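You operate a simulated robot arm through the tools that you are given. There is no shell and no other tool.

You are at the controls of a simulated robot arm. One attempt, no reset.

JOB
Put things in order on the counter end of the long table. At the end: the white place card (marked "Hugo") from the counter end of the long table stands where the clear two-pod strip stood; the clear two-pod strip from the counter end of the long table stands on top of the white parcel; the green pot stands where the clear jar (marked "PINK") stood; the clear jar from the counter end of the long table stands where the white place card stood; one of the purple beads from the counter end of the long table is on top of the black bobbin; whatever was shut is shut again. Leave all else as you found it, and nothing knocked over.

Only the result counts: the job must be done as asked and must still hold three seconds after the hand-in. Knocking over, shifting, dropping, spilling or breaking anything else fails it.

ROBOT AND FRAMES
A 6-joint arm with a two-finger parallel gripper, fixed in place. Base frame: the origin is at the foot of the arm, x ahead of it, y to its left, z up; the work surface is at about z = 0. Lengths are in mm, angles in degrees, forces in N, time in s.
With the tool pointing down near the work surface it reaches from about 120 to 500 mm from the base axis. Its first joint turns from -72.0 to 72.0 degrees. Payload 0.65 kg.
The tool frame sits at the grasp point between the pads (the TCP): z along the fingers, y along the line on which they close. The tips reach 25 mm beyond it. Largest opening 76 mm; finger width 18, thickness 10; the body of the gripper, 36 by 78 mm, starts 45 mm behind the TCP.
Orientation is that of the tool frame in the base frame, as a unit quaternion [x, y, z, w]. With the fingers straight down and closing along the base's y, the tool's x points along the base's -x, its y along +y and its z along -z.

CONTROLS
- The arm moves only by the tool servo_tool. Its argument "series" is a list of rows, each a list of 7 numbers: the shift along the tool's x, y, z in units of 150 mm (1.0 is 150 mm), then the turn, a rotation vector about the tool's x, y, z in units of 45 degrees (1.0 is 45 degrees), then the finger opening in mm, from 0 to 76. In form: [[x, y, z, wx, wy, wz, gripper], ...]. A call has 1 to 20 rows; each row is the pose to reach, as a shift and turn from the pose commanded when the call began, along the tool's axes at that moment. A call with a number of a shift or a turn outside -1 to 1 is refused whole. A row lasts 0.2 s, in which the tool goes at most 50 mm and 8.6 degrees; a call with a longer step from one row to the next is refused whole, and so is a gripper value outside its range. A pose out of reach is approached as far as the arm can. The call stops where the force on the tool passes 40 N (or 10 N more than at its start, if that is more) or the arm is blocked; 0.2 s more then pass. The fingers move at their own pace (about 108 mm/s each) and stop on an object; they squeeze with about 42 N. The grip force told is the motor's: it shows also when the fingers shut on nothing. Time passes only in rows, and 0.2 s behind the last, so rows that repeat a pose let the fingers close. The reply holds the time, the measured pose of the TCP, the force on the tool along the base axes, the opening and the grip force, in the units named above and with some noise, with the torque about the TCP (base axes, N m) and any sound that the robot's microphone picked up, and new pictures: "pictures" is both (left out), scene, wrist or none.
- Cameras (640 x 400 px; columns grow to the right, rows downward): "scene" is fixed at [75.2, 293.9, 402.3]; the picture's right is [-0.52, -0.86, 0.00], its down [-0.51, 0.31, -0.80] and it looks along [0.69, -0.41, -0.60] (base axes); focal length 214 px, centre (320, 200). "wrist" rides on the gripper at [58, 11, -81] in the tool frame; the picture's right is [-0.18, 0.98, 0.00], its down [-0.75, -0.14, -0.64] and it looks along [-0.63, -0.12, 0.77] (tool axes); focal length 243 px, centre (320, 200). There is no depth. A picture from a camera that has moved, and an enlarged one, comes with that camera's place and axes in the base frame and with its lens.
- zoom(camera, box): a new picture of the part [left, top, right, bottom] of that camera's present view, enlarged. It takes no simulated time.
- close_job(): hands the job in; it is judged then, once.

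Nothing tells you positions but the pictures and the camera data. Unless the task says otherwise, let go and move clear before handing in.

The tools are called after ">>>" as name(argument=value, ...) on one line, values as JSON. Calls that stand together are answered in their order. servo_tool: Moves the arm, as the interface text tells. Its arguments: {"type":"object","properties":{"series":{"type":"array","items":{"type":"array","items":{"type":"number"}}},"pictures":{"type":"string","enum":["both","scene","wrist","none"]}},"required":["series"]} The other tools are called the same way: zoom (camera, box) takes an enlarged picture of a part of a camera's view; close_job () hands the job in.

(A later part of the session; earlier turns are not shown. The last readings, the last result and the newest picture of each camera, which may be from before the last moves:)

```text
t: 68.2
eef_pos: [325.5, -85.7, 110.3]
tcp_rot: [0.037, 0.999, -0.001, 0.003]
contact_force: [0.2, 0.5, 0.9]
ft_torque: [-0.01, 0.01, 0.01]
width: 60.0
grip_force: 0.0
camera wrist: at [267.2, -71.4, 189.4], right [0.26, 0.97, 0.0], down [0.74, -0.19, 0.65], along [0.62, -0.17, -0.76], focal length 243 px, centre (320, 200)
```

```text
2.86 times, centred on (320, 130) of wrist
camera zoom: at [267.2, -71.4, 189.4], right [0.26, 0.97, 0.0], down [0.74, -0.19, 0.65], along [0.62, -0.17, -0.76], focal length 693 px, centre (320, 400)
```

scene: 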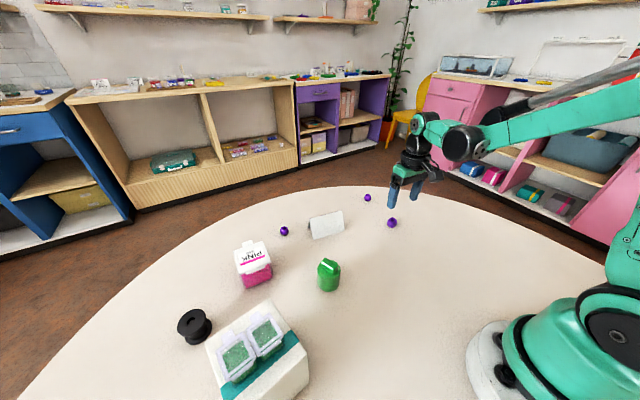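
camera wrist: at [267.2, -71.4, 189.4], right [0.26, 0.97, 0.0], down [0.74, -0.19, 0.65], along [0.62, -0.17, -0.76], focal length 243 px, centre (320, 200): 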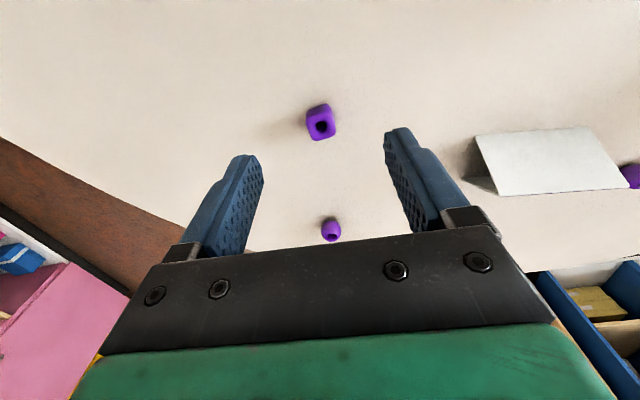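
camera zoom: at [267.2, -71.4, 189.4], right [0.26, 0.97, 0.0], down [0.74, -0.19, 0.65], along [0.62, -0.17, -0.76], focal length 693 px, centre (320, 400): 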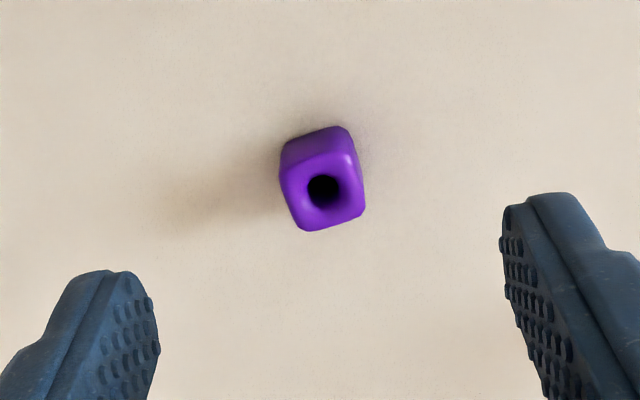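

The cube bead is about 18 mm, 15 mm ahead of the TCP and turned about 5° from it. I line up and go partway down.

>>> servo_tool(series=[[-0.05, -0.005, 0.1, 0, 0, -0.06, 50], [-0.097, -0.009, 0.2, 0, 0, -0.11, 44], [-0.097, -0.009, 0.33, 0, 0, -0.11, 44], [-0.097, -0.009, 0.33, 0, 0, -0.11, 44]])

>>> zoom(camera="wrist", box=[240, 80, 400, 200])

```text
t: 69.2
eef_pos: [338.6, -90.4, 60.2]
tcp_rot: [-0.006, 1.0, 0.0, 0.002]
contact_force: [-0.1, 1.4, 0.6]
ft_torque: [0.02, -0.01, 0.0]
width: 44.1
grip_force: 0.0
camera wrist: at [280.4, -80.3, 140.5], right [0.17, 0.99, 0.0], down [0.75, -0.13, 0.65], along [0.64, -0.11, -0.76], focal length 243 px, centre (320, 200)
```

scene: 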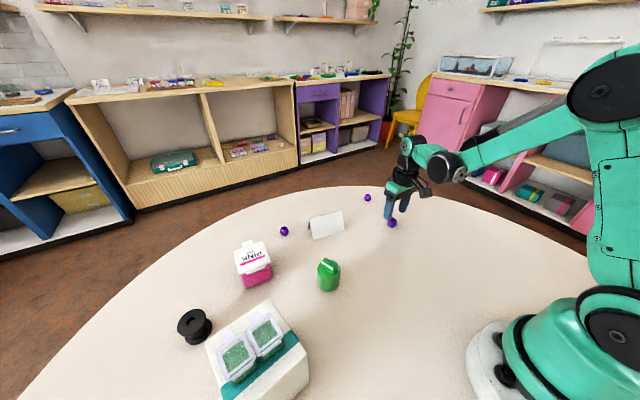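
wrist: 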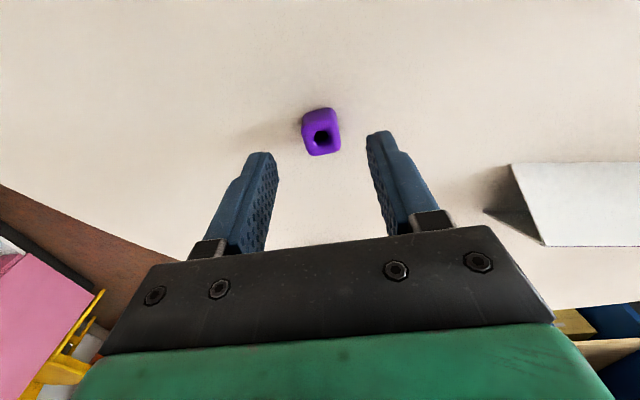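

```text
3.33 times, centred on (320, 140) of wrist
camera zoom: at [280.4, -80.3, 140.5], right [0.17, 0.99, 0.0], down [0.75, -0.13, 0.65], along [0.64, -0.11, -0.76], focal length 809 px, centre (320, 400)
```

zoom: 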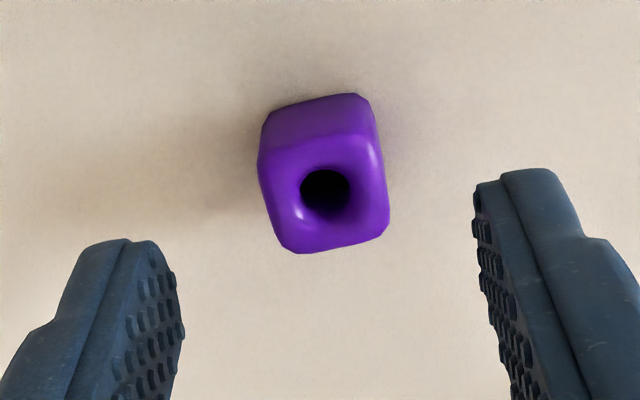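

The bead is centred to about 1 mm. I go down and close on it.

>>> servo_tool(series=[[-0.002, 0.006, 0.08, 0, 0, -0.04, 44], [-0.002, 0.006, 0.15, 0, 0, -0.04, 44], [-0.002, 0.006, 0.205, 0, 0, -0.04, 44], [-0.002, 0.006, 0.205, 0, 0, -0.04, 36], [-0.002, 0.006, 0.205, 0, 0, -0.04, 28], [-0.002, 0.006, 0.205, 0, 0, -0.04, 22], [-0.002, 0.006, 0.205, 0, 0, -0.04, 16], [-0.002, 0.006, 0.205, 0, 0, -0.04, 10], [-0.002, 0.006, 0.205, 0, 0, -0.04, 10]])

>>> zoom(camera="wrist", box=[240, 80, 400, 220])

>>> zoom(camera="scene", box=[350, 180, 430, 240])

```text
t: 71.2
eef_pos: [339.9, -90.2, 29.0]
tcp_rot: [-0.022, 1.0, -0.001, 0.001]
contact_force: [0.4, -0.1, 0.3]
ft_torque: [-0.02, -0.02, 0.05]
width: 17.4
grip_force: 35.9
camera wrist: at [280.1, -81.6, 109.3], right [0.14, 0.99, 0.0], down [0.76, -0.11, 0.65], along [0.64, -0.09, -0.76], focal length 243 px, centre (320, 200)
```

scene: 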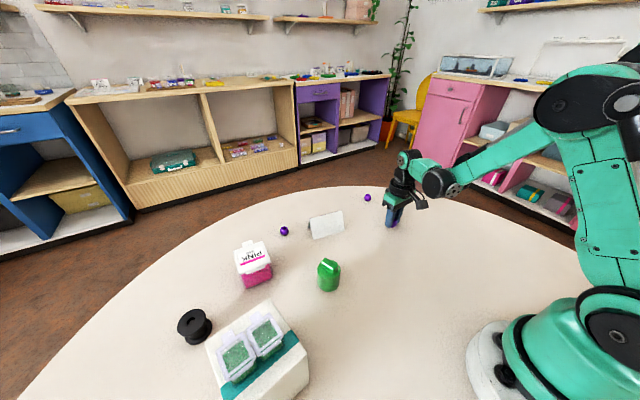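
wrist: 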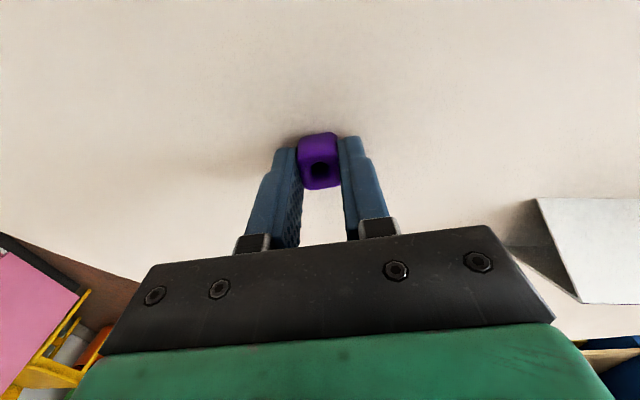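

```text
2.86 times, centred on (320, 150) of wrist
camera zoom: at [280.1, -81.6, 109.3], right [0.14, 0.99, 0.0], down [0.76, -0.11, 0.65], along [0.64, -0.09, -0.76], focal length 693 px, centre (320, 343)
```

zoom: 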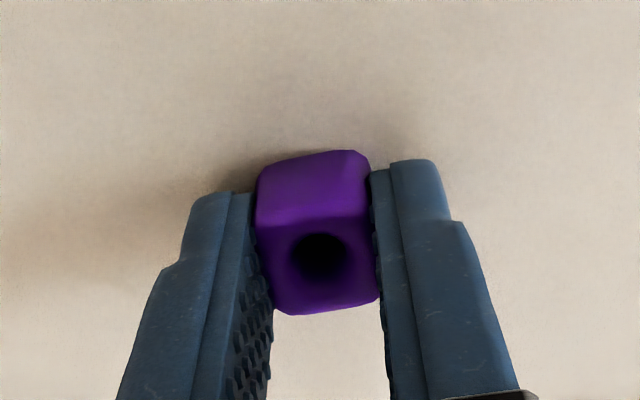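

```text
6.67 times, centred on (390, 210) of scene
camera zoom: at [75.2, 293.9, 402.3], right [-0.52, -0.86, 0.0], down [-0.51, 0.31, -0.8], along [0.69, -0.41, -0.6], focal length 1430 px, centre (-147, 133)
```

zoom: 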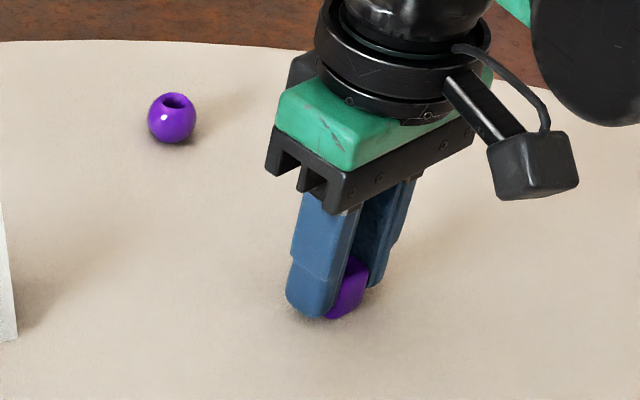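

The bead is held at 17.4 mm. I lift it and travel toward the bobbin.

>>> servo_tool(series=[[0, 0, -0.05, 0, 0, 0, 10], [0, 0, -0.25, 0, 0, 0, 10], [0, 0, -0.5, 0, 0, 0, 10], [0, 0.1, -0.75, 0, 0, -0.05, 10], [0, 0.3, -0.98, 0, 0, -0.1, 10], [0, 0.55, -0.98, 0, 0, -0.2, 10], [0, 0.8, -0.98, 0, 0, -0.3, 10], [0, 0.98, -0.98, 0, 0, -0.35, 10], [0, 0.98, -0.98, 0, 0, -0.35, 10]], pictures="wrist")

```text
t: 73.2
eef_pos: [333.2, 57.4, 172.9]
tcp_rot: [-0.159, 0.987, -0.002, 0.002]
contact_force: [-0.1, -0.4, 0.4]
ft_torque: [0.02, 0.01, 0.0]
width: 17.1
grip_force: 35.8
camera wrist: at [272.1, 49.6, 253.5], right [-0.13, 0.99, 0.0], down [0.76, 0.1, 0.65], along [0.64, 0.08, -0.76], focal length 243 px, centre (320, 200)
```

wrist: 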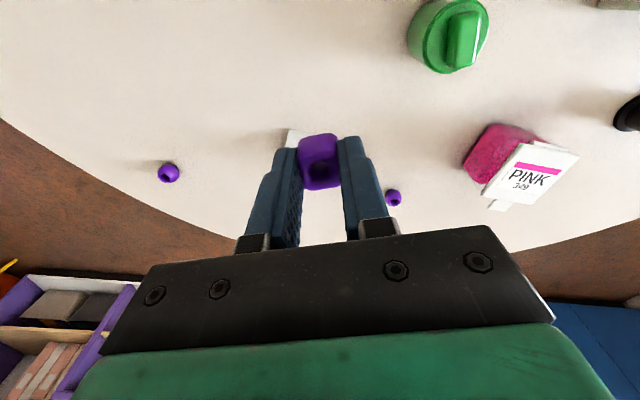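

>>> servo_tool(series=[[-0.02, 0.15, 0, 0, 0, -0.07, 10], [-0.05, 0.33, 0, 0, 0, -0.14, 10], [-0.07, 0.5, 0, 0, 0, -0.21, 10], [-0.1, 0.67, 0, 0, 0, -0.28, 10], [-0.12, 0.813, 0, 0, 0, -0.36, 10], [-0.12, 0.813, 0, 0, 0, -0.36, 10]], pictures="none")

```text
t: 74.5
eef_pos: [311.5, 177.6, 174.3]
tcp_rot: [-0.297, 0.955, -0.002, 0.001]
contact_force: [0.0, -0.3, 0.3]
ft_torque: [-0.04, 0.02, 0.0]
width: 17.4
grip_force: 35.4
```

>>> servo_tool(series=[[-0.06, 0.14, -0.03, 0, 0, -0.07, 10], [-0.13, 0.29, -0.06, 0, 0, -0.14, 10], [-0.2, 0.44, -0.1, 0, 0, -0.21, 10], [-0.26, 0.58, -0.1, 0, 0, -0.28, 10], [-0.327, 0.725, -0.1, 0, 0, -0.35, 10], [-0.327, 0.725, -0.1, 0, 0, -0.35, 10]])

>>> zoom(camera="wrist", box=[240, 80, 440, 220])

```text
t: 76.0
eef_pos: [291.8, 296.9, 189.5]
tcp_rot: [-0.425, 0.905, -0.001, 0.0]
contact_force: [-0.1, 0.5, 0.6]
ft_torque: [0.02, 0.02, 0.0]
width: 17.0
grip_force: 36.2
camera wrist: at [244.6, 259.1, 270.0], right [-0.64, 0.77, 0.0], down [0.59, 0.49, 0.64], along [0.5, 0.41, -0.77], focal length 243 px, centre (320, 200)
```

scene: 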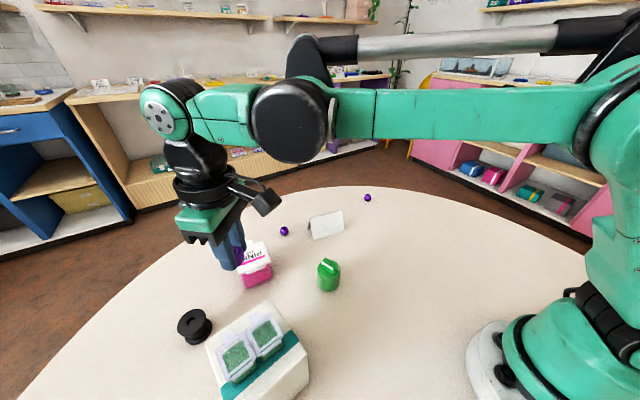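
wrist: 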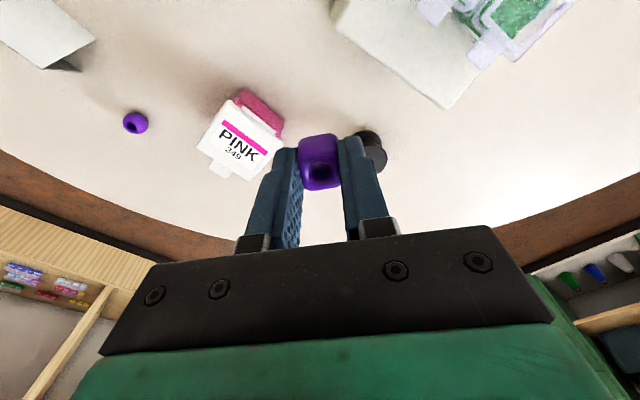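

```text
2.86 times, centred on (340, 150) of wrist
camera zoom: at [244.6, 259.1, 270.0], right [-0.64, 0.77, 0.0], down [0.59, 0.49, 0.64], along [0.5, 0.41, -0.77], focal length 693 px, centre (263, 343)
```

zoom: 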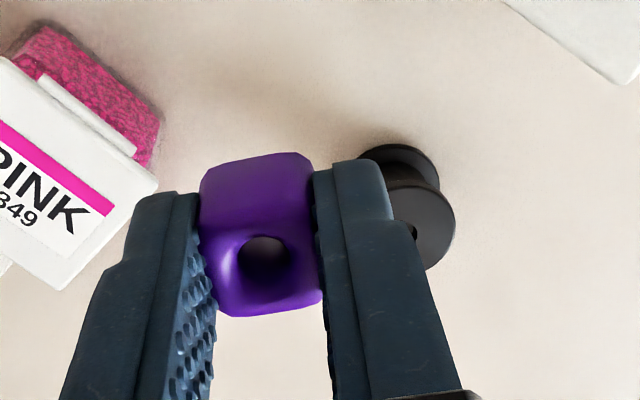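

The right finger hides part of the bobbin. I shift sideways for a clear view and also zoom the scene view.

>>> servo_tool(series=[[0, -0.15, 0, 0, 0, 0, 10], [0, -0.3, 0, 0, 0, 0, 10], [0, -0.42, 0, 0, 0, 0, 10], [0, -0.42, 0, 0, 0, 0, 10]])

>>> zoom(camera="wrist", box=[360, 80, 520, 200])

>>> zoom(camera="scene", box=[165, 295, 235, 355])

```text
t: 77.0
eef_pos: [339.5, 255.4, 188.5]
tcp_rot: [-0.424, 0.906, -0.002, 0.001]
contact_force: [-1.2, 0.4, -1.1]
ft_torque: [0.0, 0.0, 0.03]
width: 16.9
grip_force: 36.3
camera wrist: at [292.6, 217.4, 269.2], right [-0.64, 0.77, 0.0], down [0.59, 0.49, 0.64], along [0.5, 0.41, -0.77], focal length 243 px, centre (320, 200)
```

scene: 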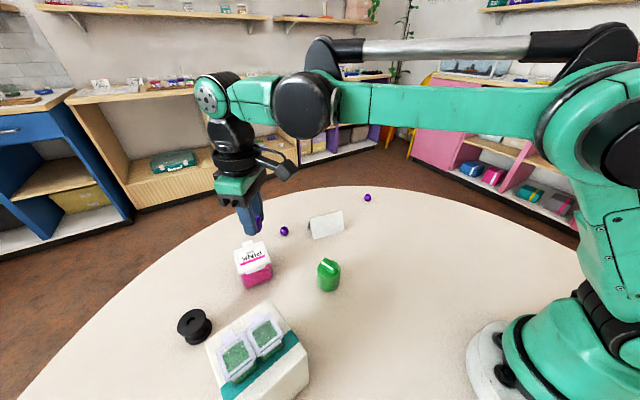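
wrist: 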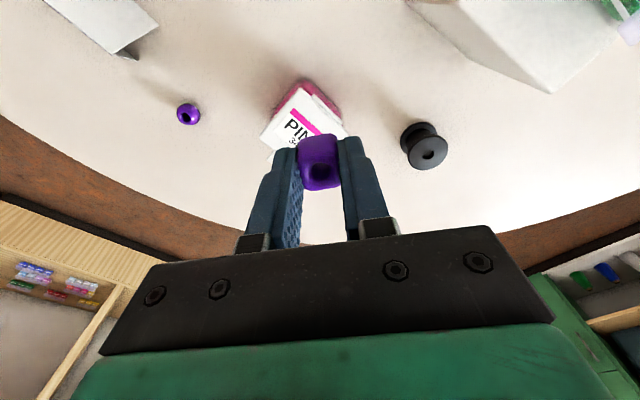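

```text
3.33 times, centred on (440, 140) of wrist
camera zoom: at [292.6, 217.4, 269.2], right [-0.64, 0.77, 0.0], down [0.59, 0.49, 0.64], along [0.5, 0.41, -0.77], focal length 809 px, centre (-80, 400)
```

zoom: 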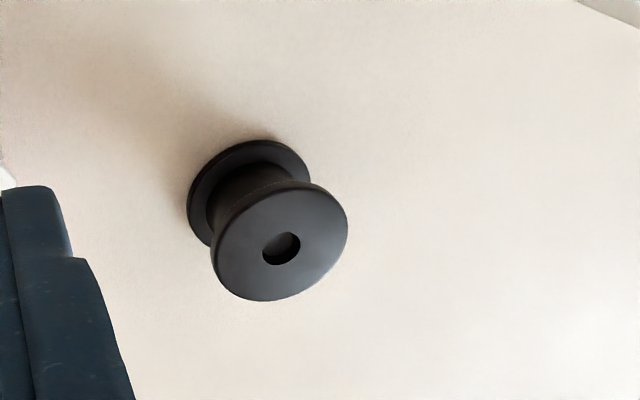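

```text
6.67 times, centred on (200, 325) of scene
camera zoom: at [75.2, 293.8, 402.3], right [-0.52, -0.86, 0.0], down [-0.51, 0.31, -0.8], along [0.69, -0.41, -0.6], focal length 1430 px, centre (1120, -633)
```

zoom: 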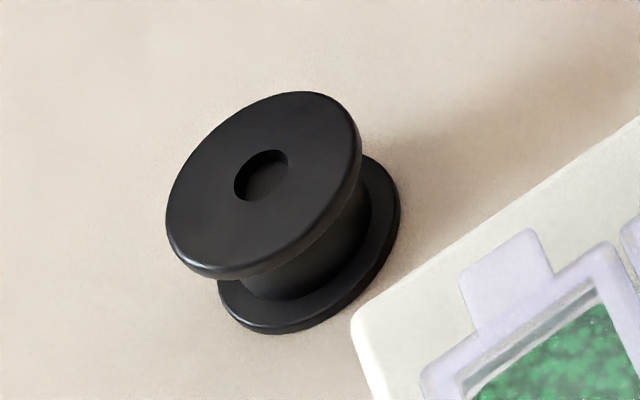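

The bobbin top is at about height 37 mm, centred near (319,390), at the edge of reach. I move over it and stay high to see how well the arm gets there.

>>> servo_tool(series=[[-0.12, 0.13, 0, 0, 0, 0, 10], [-0.25, 0.27, 0, 0, 0, 0, 10], [-0.37, 0.41, 0.1, 0, 0, 0, 10], [-0.5, 0.55, 0.2, 0, 0, 0, 10], [-0.61, 0.674, 0.35, 0, 0, 0, 10], [-0.61, 0.674, 0.4, 0, 0, 0, 10], [-0.61, 0.674, 0.4, 0, 0, 0, 10]])

>>> zoom(camera="wrist", box=[240, 60, 440, 220])

>>> zoom(camera="scene", box=[140, 220, 260, 360])

```text
t: 78.5
eef_pos: [307.1, 379.3, 135.1]
tcp_rot: [-0.424, 0.906, -0.001, 0.0]
contact_force: [1.0, -0.3, 0.2]
ft_torque: [-0.01, 0.02, -0.02]
width: 17.1
grip_force: 35.6
out of reach, approached as far as the arm can: row 4, 5, 6, 7
camera wrist: at [260.9, 341.4, 214.9], right [-0.64, 0.77, 0.0], down [0.59, 0.49, 0.64], along [0.5, 0.41, -0.77], focal length 243 px, centre (320, 200)
```

scene: 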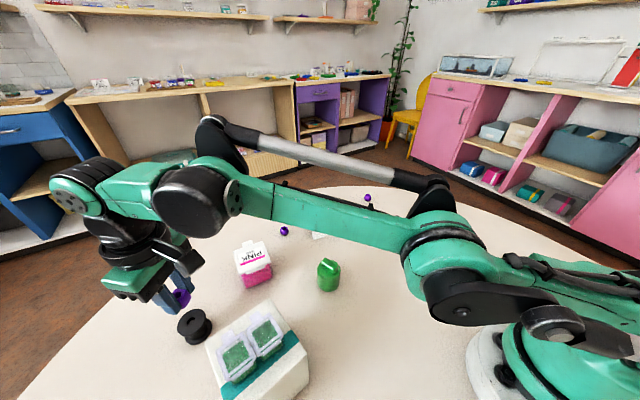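
wrist: 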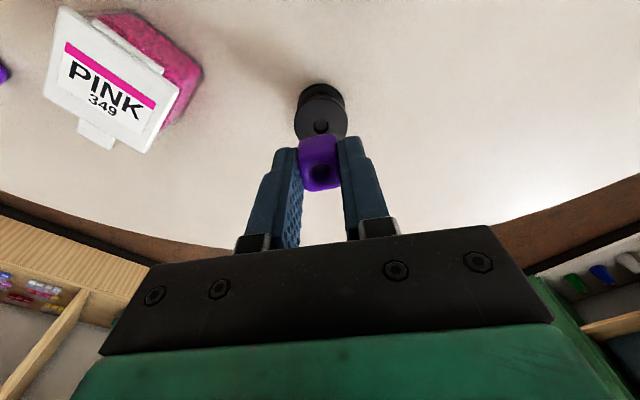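

```text
2.50 times, centred on (340, 140) of wrist
camera zoom: at [260.9, 341.4, 214.9], right [-0.64, 0.77, 0.0], down [0.59, 0.49, 0.64], along [0.5, 0.41, -0.77], focal length 606 px, centre (270, 350)
```

zoom: 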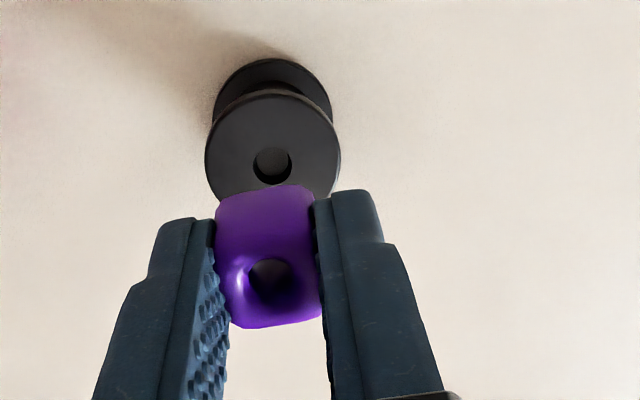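

```text
2.86 times, centred on (200, 290) of scene
camera zoom: at [75.2, 293.9, 402.3], right [-0.52, -0.86, 0.0], down [-0.51, 0.31, -0.8], along [0.69, -0.41, -0.6], focal length 613 px, centre (663, -57)
```

zoom: 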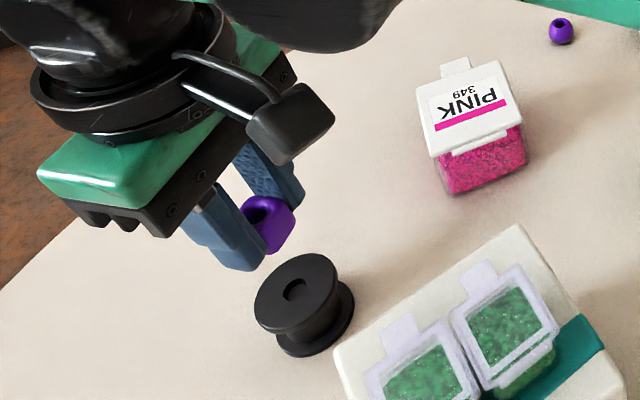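

At this height the arm falls about 15 mm short of the bobbin centre. A small outward tilt of about 4° should let it reach, so I try that while staying high.

>>> servo_tool(series=[[0, 0, 0, 0, -0.05, 0, 10], [0, 0, 0, 0, -0.1, 0, 10], [0, 0, 0, 0, -0.1, 0, 10]])

>>> zoom(camera="wrist", box=[240, 60, 440, 220])

```text
t: 79.3
eef_pos: [307.6, 378.6, 134.7]
tcp_rot: [-0.424, 0.905, 0.015, 0.036]
contact_force: [0.4, 0.0, -0.4]
ft_torque: [-0.02, -0.02, 0.0]
width: 17.2
grip_force: 35.7
camera wrist: at [257.6, 335.9, 210.7], right [-0.64, 0.77, 0.01], down [0.55, 0.45, 0.7], along [0.53, 0.45, -0.71], focal length 243 px, centre (320, 200)
```

scene: 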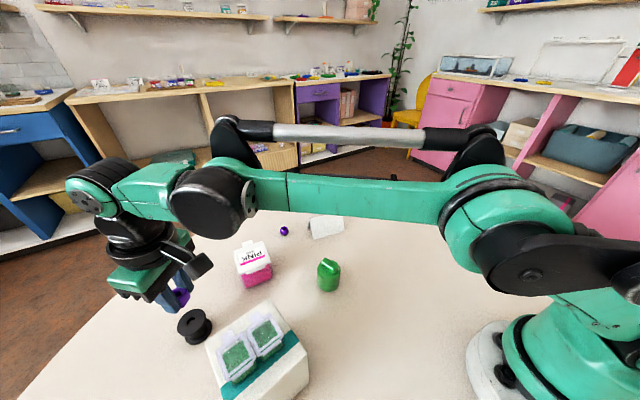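
wrist: 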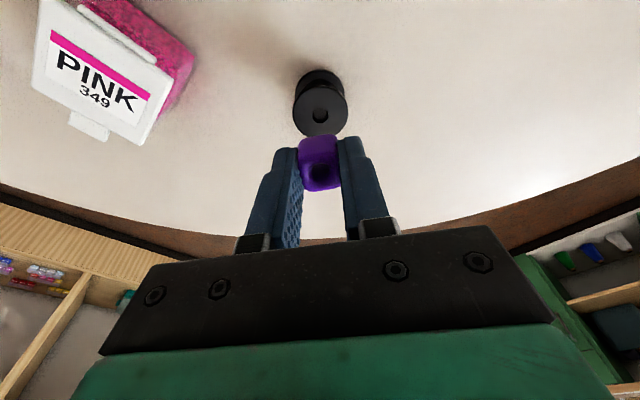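

```text
2.50 times, centred on (340, 140) of wrist
camera zoom: at [257.6, 335.9, 210.7], right [-0.64, 0.77, 0.01], down [0.55, 0.45, 0.7], along [0.53, 0.45, -0.71], focal length 606 px, centre (270, 350)
```

zoom: 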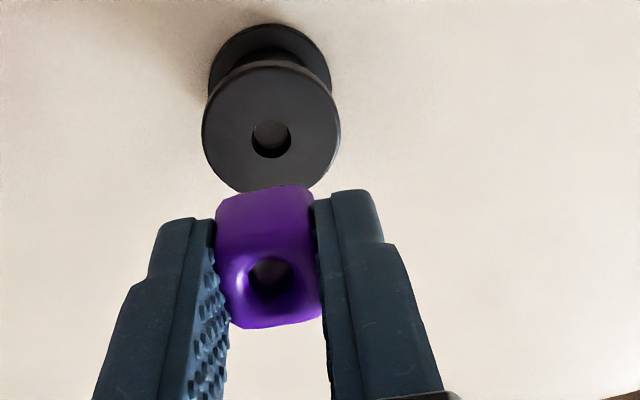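

The tilt worked, and the bobbin centre is about 16.6 mm further out. I go down and outward together to hover just above the bobbin.

>>> servo_tool(series=[[-0.01, -0.001, 0.1, 0, 0, 0, 10], [-0.03, -0.003, 0.2, 0, 0, 0, 10], [-0.05, -0.005, 0.3, 0, 0, 0, 10], [-0.066, -0.005, 0.373, 0, 0, 0, 10], [-0.066, -0.005, 0.373, 0, 0, 0, 10]])

>>> zoom(camera="wrist", box=[240, 60, 440, 220])

>>> zoom(camera="scene", box=[140, 240, 260, 360])

```text
t: 80.5
eef_pos: [317.2, 387.8, 79.9]
tcp_rot: [-0.424, 0.905, 0.015, 0.036]
contact_force: [-0.1, 0.4, -0.2]
ft_torque: [-0.02, 0.02, 0.04]
width: 17.1
grip_force: 35.8
camera wrist: at [266.1, 345.3, 155.4], right [-0.64, 0.77, 0.01], down [0.55, 0.45, 0.7], along [0.53, 0.45, -0.71], focal length 243 px, centre (320, 200)
```

scene: 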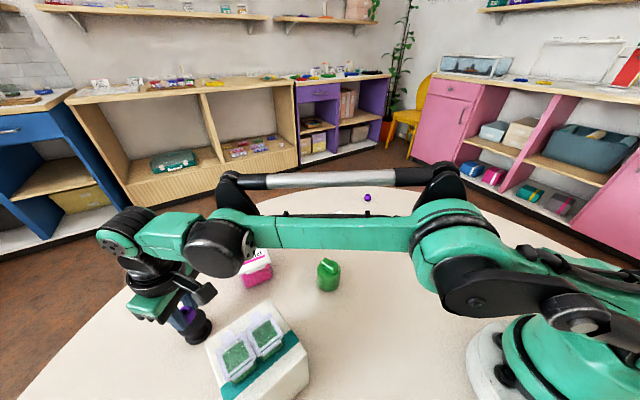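
wrist: 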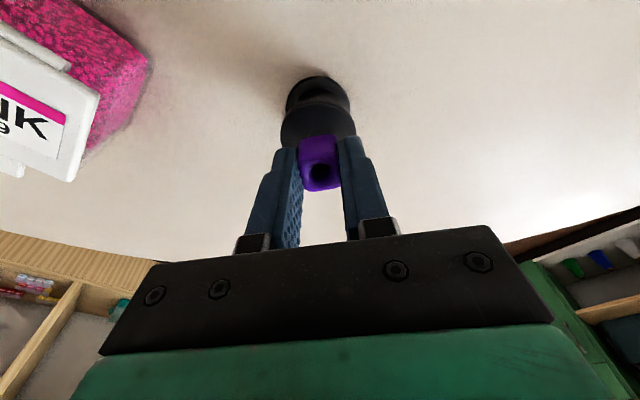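

```text
2.50 times, centred on (340, 140) of wrist
camera zoom: at [266.1, 345.3, 155.4], right [-0.64, 0.77, 0.01], down [0.55, 0.45, 0.7], along [0.53, 0.45, -0.71], focal length 606 px, centre (270, 350)
```

zoom: 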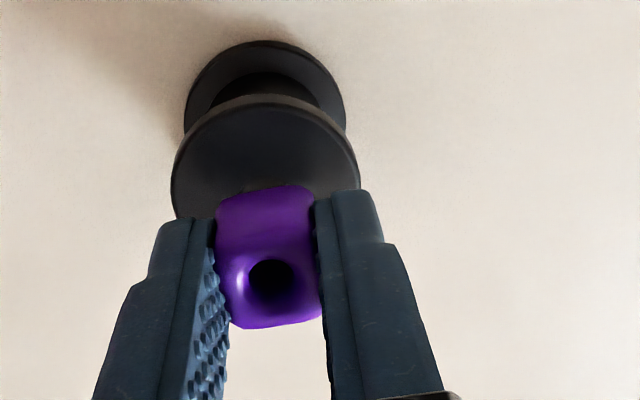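

```text
3.33 times, centred on (200, 300) of scene
camera zoom: at [75.2, 293.9, 402.3], right [-0.52, -0.86, 0.0], down [-0.51, 0.31, -0.8], along [0.69, -0.41, -0.6], focal length 715 px, centre (720, -133)
```

zoom: 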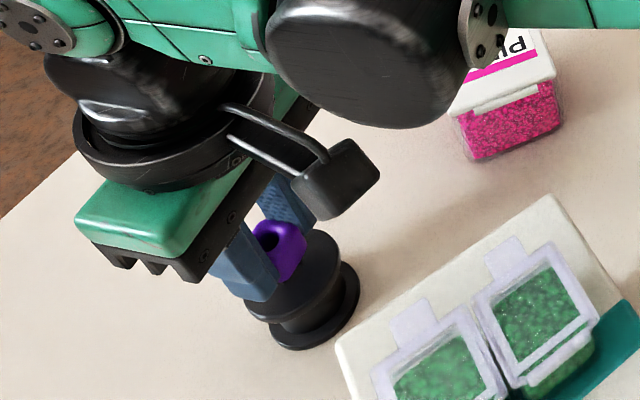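

The bead hovers right over the bobbin's centre. I go straight down about 11 mm and then step to contact.

>>> servo_tool(series=[[0.002, -0.001, 0.025, 0, 0, 0, 10], [0.004, -0.001, 0.05, 0, 0, 0, 10], [0.0058, -0.001, 0.073, 0, 0, 0, 10], [0.0058, -0.001, 0.073, 0, 0, 0, 10]])

>>> zoom(camera="wrist", box=[240, 60, 440, 220])

>>> zoom(camera="scene", box=[160, 280, 240, 360])

```text
t: 81.5
eef_pos: [316.8, 388.7, 69.9]
tcp_rot: [-0.424, 0.905, 0.016, 0.037]
contact_force: [-0.2, 0.6, 0.2]
ft_torque: [0.02, 0.0, 0.01]
width: 17.0
grip_force: 35.8
camera wrist: at [266.3, 345.8, 145.7], right [-0.64, 0.77, 0.01], down [0.55, 0.45, 0.7], along [0.53, 0.45, -0.71], focal length 243 px, centre (320, 200)
```

scene: 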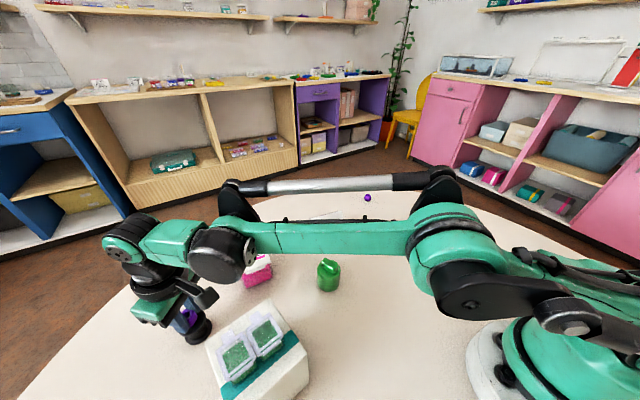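
wrist: 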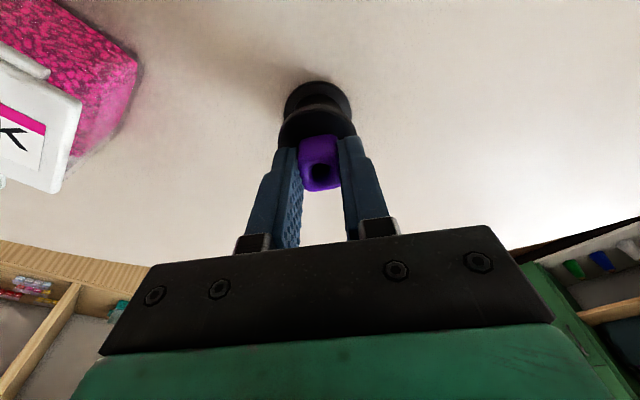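

```text
2.50 times, centred on (340, 140) of wrist
camera zoom: at [266.3, 345.8, 145.7], right [-0.64, 0.77, 0.01], down [0.55, 0.45, 0.7], along [0.53, 0.45, -0.71], focal length 606 px, centre (270, 350)
```

zoom: 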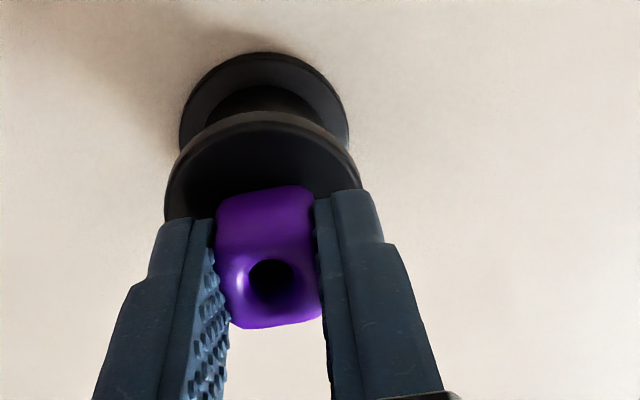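

```text
5.00 times, centred on (200, 320) of scene
camera zoom: at [75.2, 293.9, 402.3], right [-0.52, -0.86, 0.0], down [-0.51, 0.31, -0.8], along [0.69, -0.41, -0.6], focal length 1072 px, centre (920, -400)
```

zoom: 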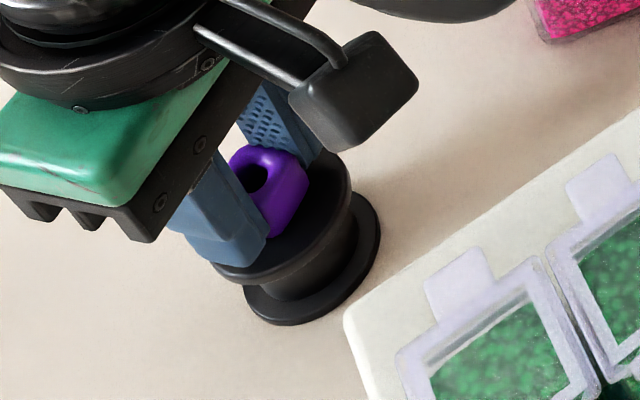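

>>> servo_tool(series=[[0.0005, 0, 0.007, 0, 0, 0, 10], [0.001, 0, 0.0133, 0, 0, 0, 10], [0.001, 0, 0.0133, 0, 0, 0, 10]], pictures="none")

```text
t: 82.3
eef_pos: [317.2, 386.8, 67.4]
tcp_rot: [-0.423, 0.905, 0.015, 0.036]
contact_force: [-0.2, -0.2, 0.0]
ft_torque: [-0.01, 0.01, -0.02]
width: 17.3
grip_force: 35.4
```

>>> servo_tool(series=[[0.0003, 0, 0.0035, 0, 0, 0, 10], [0.0006, 0, 0.007, 0, 0, 0, 10], [0.0006, 0, 0.007, 0, 0, 0, 10]], pictures="none")

```text
t: 83.2
eef_pos: [317.8, 390.3, 67.4]
tcp_rot: [-0.423, 0.905, 0.015, 0.036]
contact_force: [-0.1, -0.4, 2.2]
ft_torque: [-0.02, -0.04, -0.03]
width: 17.1
grip_force: 35.5
```

>>> servo_tool(series=[[0.0002, 0, 0.002, 0, 0, 0, 10], [0.0004, 0, 0.004, 0, 0, 0, 10], [0.0004, 0, 0.004, 0, 0, 0, 10]])

>>> zoom(camera="wrist", box=[240, 60, 440, 220])

>>> zoom(camera="scene", box=[160, 280, 240, 360])

```text
t: 84.0
eef_pos: [319.2, 388.5, 66.7]
tcp_rot: [-0.423, 0.905, 0.016, 0.037]
contact_force: [-0.1, 2.6, 11.5]
ft_torque: [0.06, 0.02, -0.01]
width: 17.2
grip_force: 35.9
camera wrist: at [266.8, 346.1, 141.9], right [-0.64, 0.77, 0.01], down [0.55, 0.45, 0.7], along [0.53, 0.45, -0.71], focal length 243 px, centre (320, 200)
```

scene: 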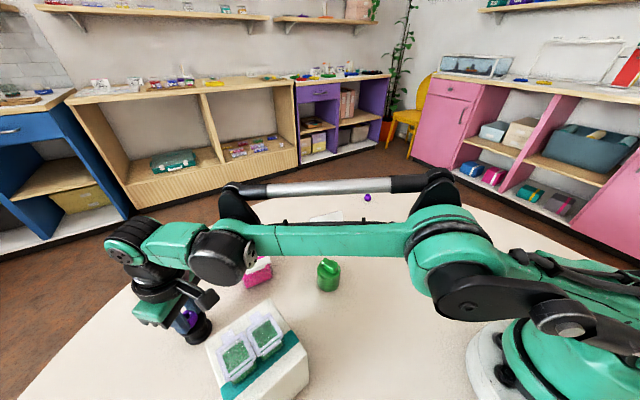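
wrist: 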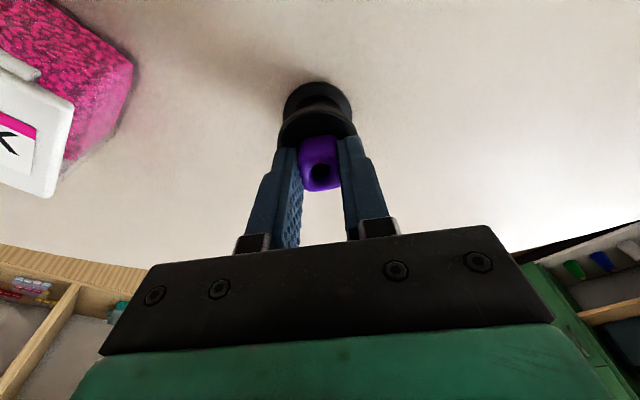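

```text
2.50 times, centred on (340, 140) of wrist
camera zoom: at [266.8, 346.1, 141.9], right [-0.64, 0.77, 0.01], down [0.55, 0.45, 0.7], along [0.53, 0.45, -0.71], focal length 606 px, centre (270, 350)
```

zoom: 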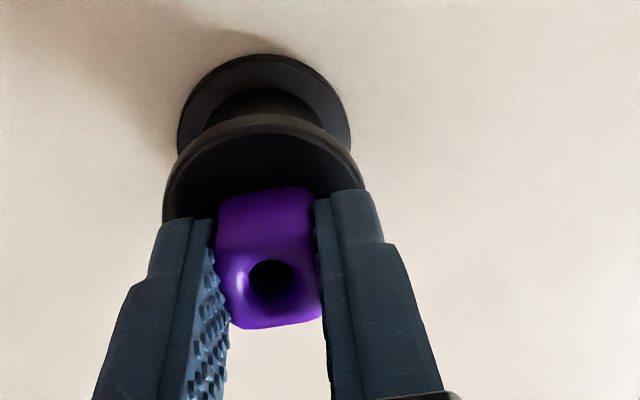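

```text
5.00 times, centred on (200, 320) of scene
camera zoom: at [75.1, 293.8, 402.4], right [-0.52, -0.86, 0.0], down [-0.51, 0.31, -0.8], along [0.69, -0.41, -0.6], focal length 1072 px, centre (920, -400)
```

zoom: 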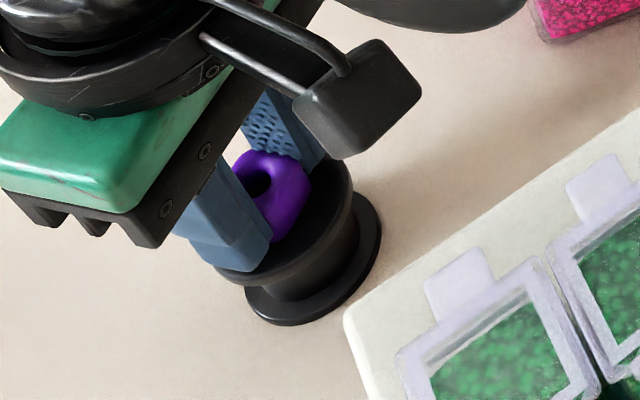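

The bead touches the bobbin with light force. I open slowly and check that it sits.

>>> servo_tool(series=[[0, 0, 0, 0, 0, 0, 18], [0, 0, 0, 0, 0, 0, 22], [0, 0, 0, 0, 0, 0, 28], [0, 0, 0, 0, 0, 0, 36], [0, 0, 0, 0, 0, 0, 40], [0, 0, 0, 0, 0, 0, 40]])

>>> zoom(camera="wrist", box=[240, 60, 440, 220])

>>> zoom(camera="scene", box=[160, 280, 240, 360])

```text
t: 85.3
eef_pos: [317.5, 388.1, 66.8]
tcp_rot: [-0.423, 0.905, 0.016, 0.036]
contact_force: [0.6, -0.9, 1.0]
ft_torque: [0.02, -0.05, 0.0]
width: 40.1
grip_force: 0.1
camera wrist: at [266.8, 346.1, 141.7], right [-0.64, 0.77, 0.01], down [0.55, 0.45, 0.7], along [0.53, 0.45, -0.71], focal length 243 px, centre (320, 200)
```

scene: 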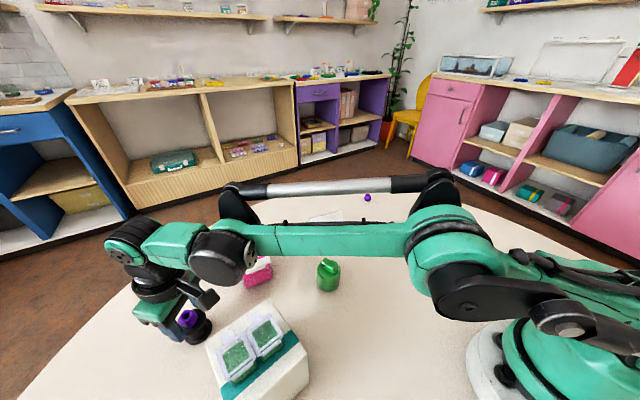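
wrist: 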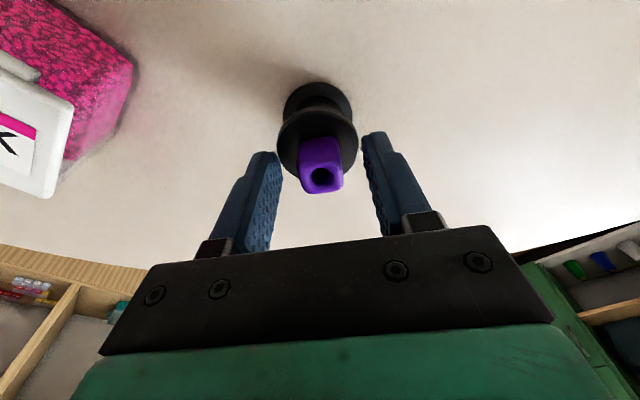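

```text
2.50 times, centred on (340, 140) of wrist
camera zoom: at [266.8, 346.1, 141.7], right [-0.64, 0.77, 0.01], down [0.55, 0.45, 0.7], along [0.53, 0.45, -0.71], focal length 606 px, centre (270, 350)
```

zoom: 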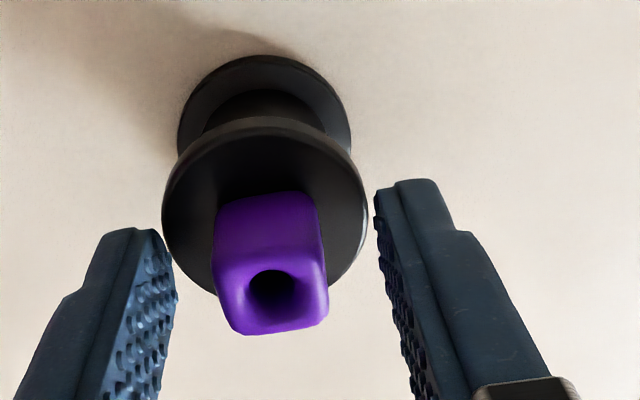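

```text
5.00 times, centred on (200, 320) of scene
camera zoom: at [75.2, 293.9, 402.3], right [-0.52, -0.86, 0.0], down [-0.51, 0.31, -0.8], along [0.69, -0.41, -0.6], focal length 1072 px, centre (920, -400)
```

zoom: 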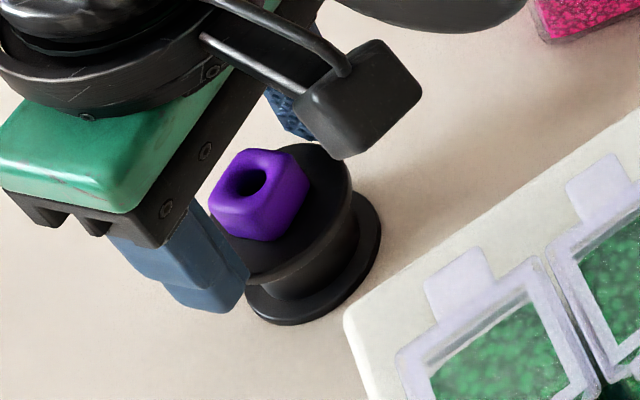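

The bead sits flat on top of the bobbin. I withdraw up, then inward and away.

>>> servo_tool(series=[[0, 0, -0.05, 0, 0, 0, 44], [0, 0, -0.15, 0, 0, 0, 44], [0.02, 0, -0.3, 0, 0, 0, 44], [0.1, 0, -0.5, 0, 0, 0, 44], [0.2, 0, -0.7, 0, 0, 0, 44], [0.2, 0, -0.7, 0, 0, 0, 44]])

>>> zoom(camera="scene", box=[160, 280, 260, 360])

>>> zoom(camera="wrist", box=[240, 60, 400, 180])

```text
t: 86.8
eef_pos: [293.3, 358.7, 170.2]
tcp_rot: [-0.424, 0.905, 0.015, 0.036]
contact_force: [-0.6, -0.2, -0.2]
ft_torque: [0.0, 0.0, 0.03]
width: 43.7
grip_force: 0.0
camera wrist: at [243.1, 317.2, 245.3], right [-0.64, 0.77, 0.01], down [0.55, 0.45, 0.7], along [0.53, 0.45, -0.71], focal length 243 px, centre (320, 200)
```

scene: 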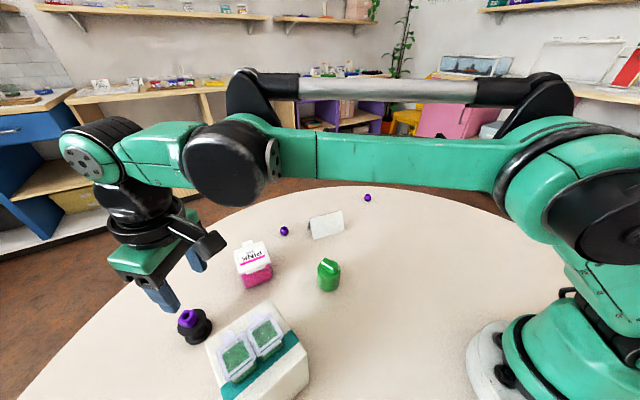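
wrist: 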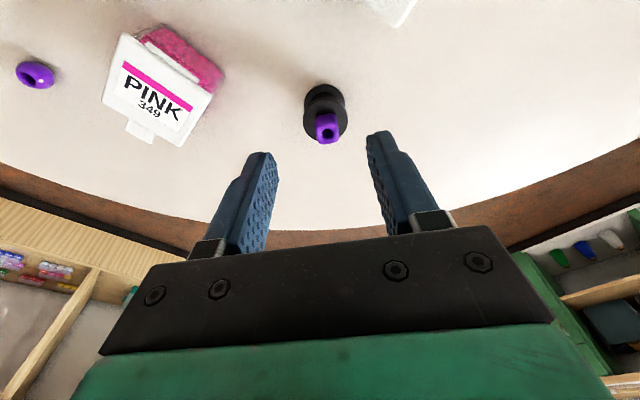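

```text
5.00 times, centred on (210, 320) of scene
camera zoom: at [75.2, 293.8, 402.3], right [-0.52, -0.86, 0.0], down [-0.51, 0.31, -0.8], along [0.69, -0.41, -0.6], focal length 1072 px, centre (870, -400)
```

zoom: 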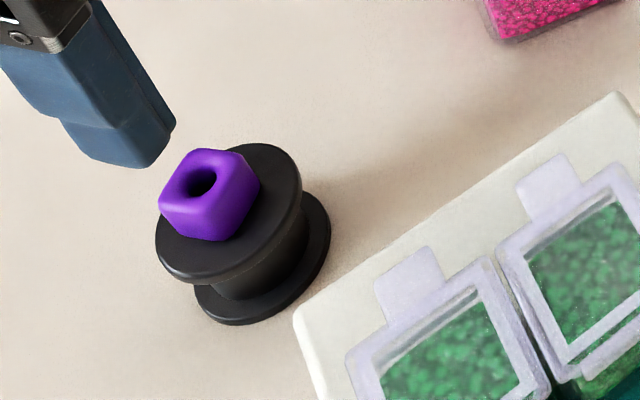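

```text
3.33 times, centred on (320, 120) of wrist
camera zoom: at [243.1, 317.2, 245.3], right [-0.64, 0.77, 0.01], down [0.55, 0.45, 0.7], along [0.53, 0.45, -0.71], focal length 809 px, centre (320, 467)
```

zoom: 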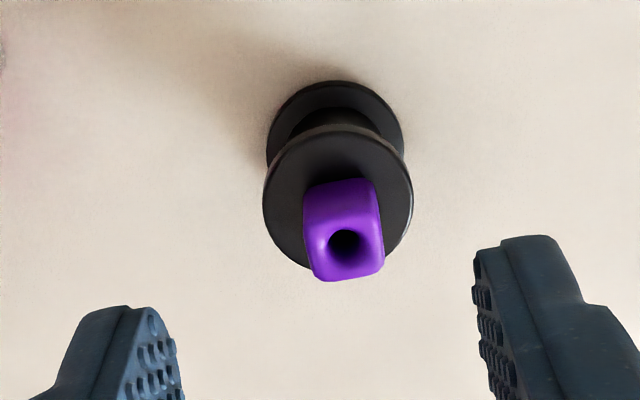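

The bead rests on the bobbin over its hole. I raise the arm and move it clear for a full check of the table.

>>> servo_tool(series=[[0.05, 0, -0.2, 0, 0.03, 0.1, 44], [0.1, -0.05, -0.45, 0, 0.06, 0.25, 44], [0.15, -0.2, -0.7, 0, 0.1, 0.4, 44], [0.2, -0.4, -0.8, 0, 0.1, 0.55, 44], [0.2, -0.6, -0.8, 0, 0.1, 0.7, 44], [0.2, -0.8, -0.8, 0, 0.1, 0.85, 44], [0.2, -0.98, -0.8, 0, 0.1, 1.0, 44], [0.2, -0.98, -0.8, 0, 0.1, 1.0, 44]], pictures="none")

```text
t: 88.5
eef_pos: [360.8, 223.8, 270.1]
tcp_rot: [-0.045, 0.999, 0.012, -0.008]
contact_force: [0.3, 0.1, 0.3]
ft_torque: [-0.03, 0.01, -0.01]
width: 44.3
grip_force: 0.1
out of reach, approached as far as the arm can: row 3, 4, 5, 6, 7, 8
```

>>> servo_tool(series=[[0.12, -0.16, -0.03, 0, 0, 0, 44], [0.25, -0.33, -0.06, 0, 0, 0, 44], [0.38, -0.5, -0.1, 0, 0, 0, 44], [0.5, -0.67, -0.15, 0, 0, 0, 44], [0.62, -0.84, -0.2, 0, 0, 0, 44], [0.72, -0.98, -0.2, 0, 0, 0, 44], [0.72, -0.98, -0.2, 0, 0, 0, 44]])

>>> zoom(camera="scene", box=[160, 180, 420, 400])

>>> zoom(camera="wrist", box=[100, 0, 640, 240])

```text
t: 90.2
eef_pos: [267.5, 65.7, 299.6]
tcp_rot: [-0.046, 0.999, 0.012, -0.007]
contact_force: [0.6, 0.4, -0.4]
ft_torque: [0.02, 0.01, 0.03]
width: 43.9
grip_force: 0.0
camera wrist: at [209.5, 68.9, 380.8], right [0.09, 1.0, 0.02], down [0.77, -0.09, 0.63], along [0.63, -0.04, -0.78], focal length 243 px, centre (320, 200)
```

scene: 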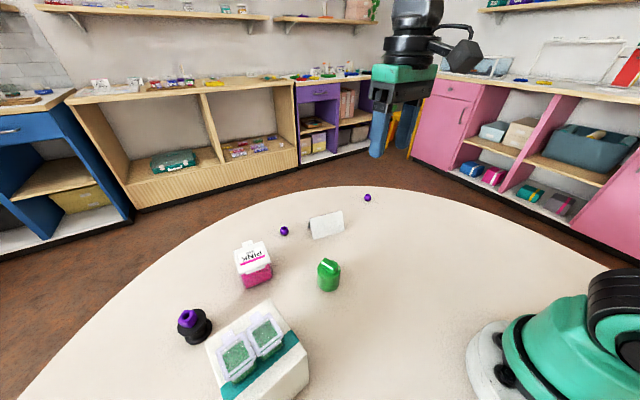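
wrist: 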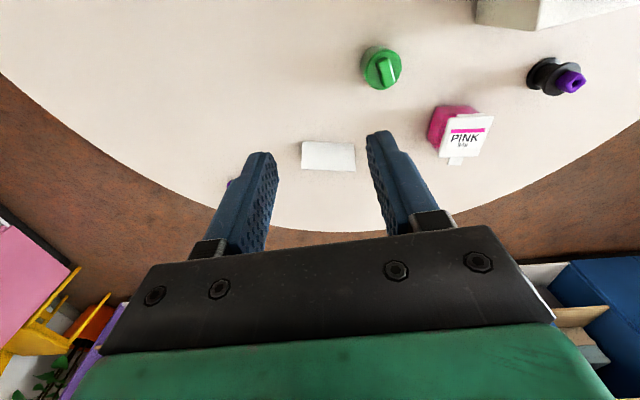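

```text
1.82 times, centred on (290, 290) of scene
camera zoom: at [75.2, 293.8, 402.3], right [-0.52, -0.86, 0.0], down [-0.51, 0.31, -0.8], along [0.69, -0.41, -0.6], focal length 390 px, centre (374, 36)
```

zoom: 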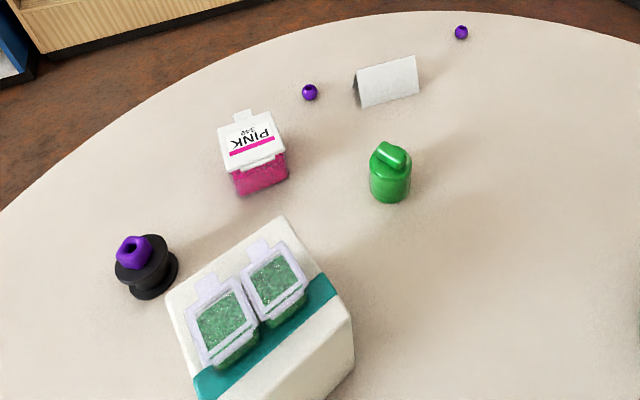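

```text
1.19 times, centred on (370, 120) of wrist
camera zoom: at [209.5, 68.9, 380.8], right [0.09, 1.0, 0.02], down [0.77, -0.09, 0.63], along [0.63, -0.04, -0.78], focal length 288 px, centre (261, 295)
```

zoom: 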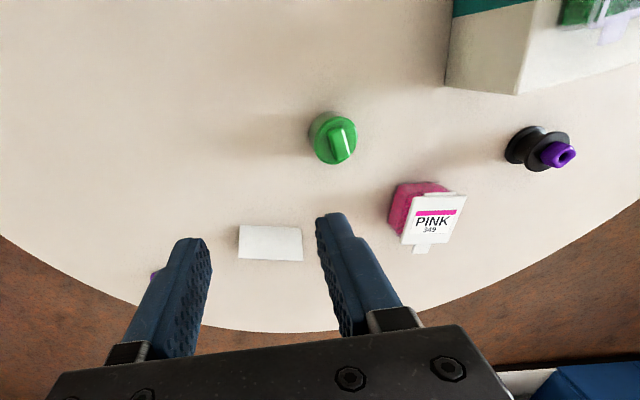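

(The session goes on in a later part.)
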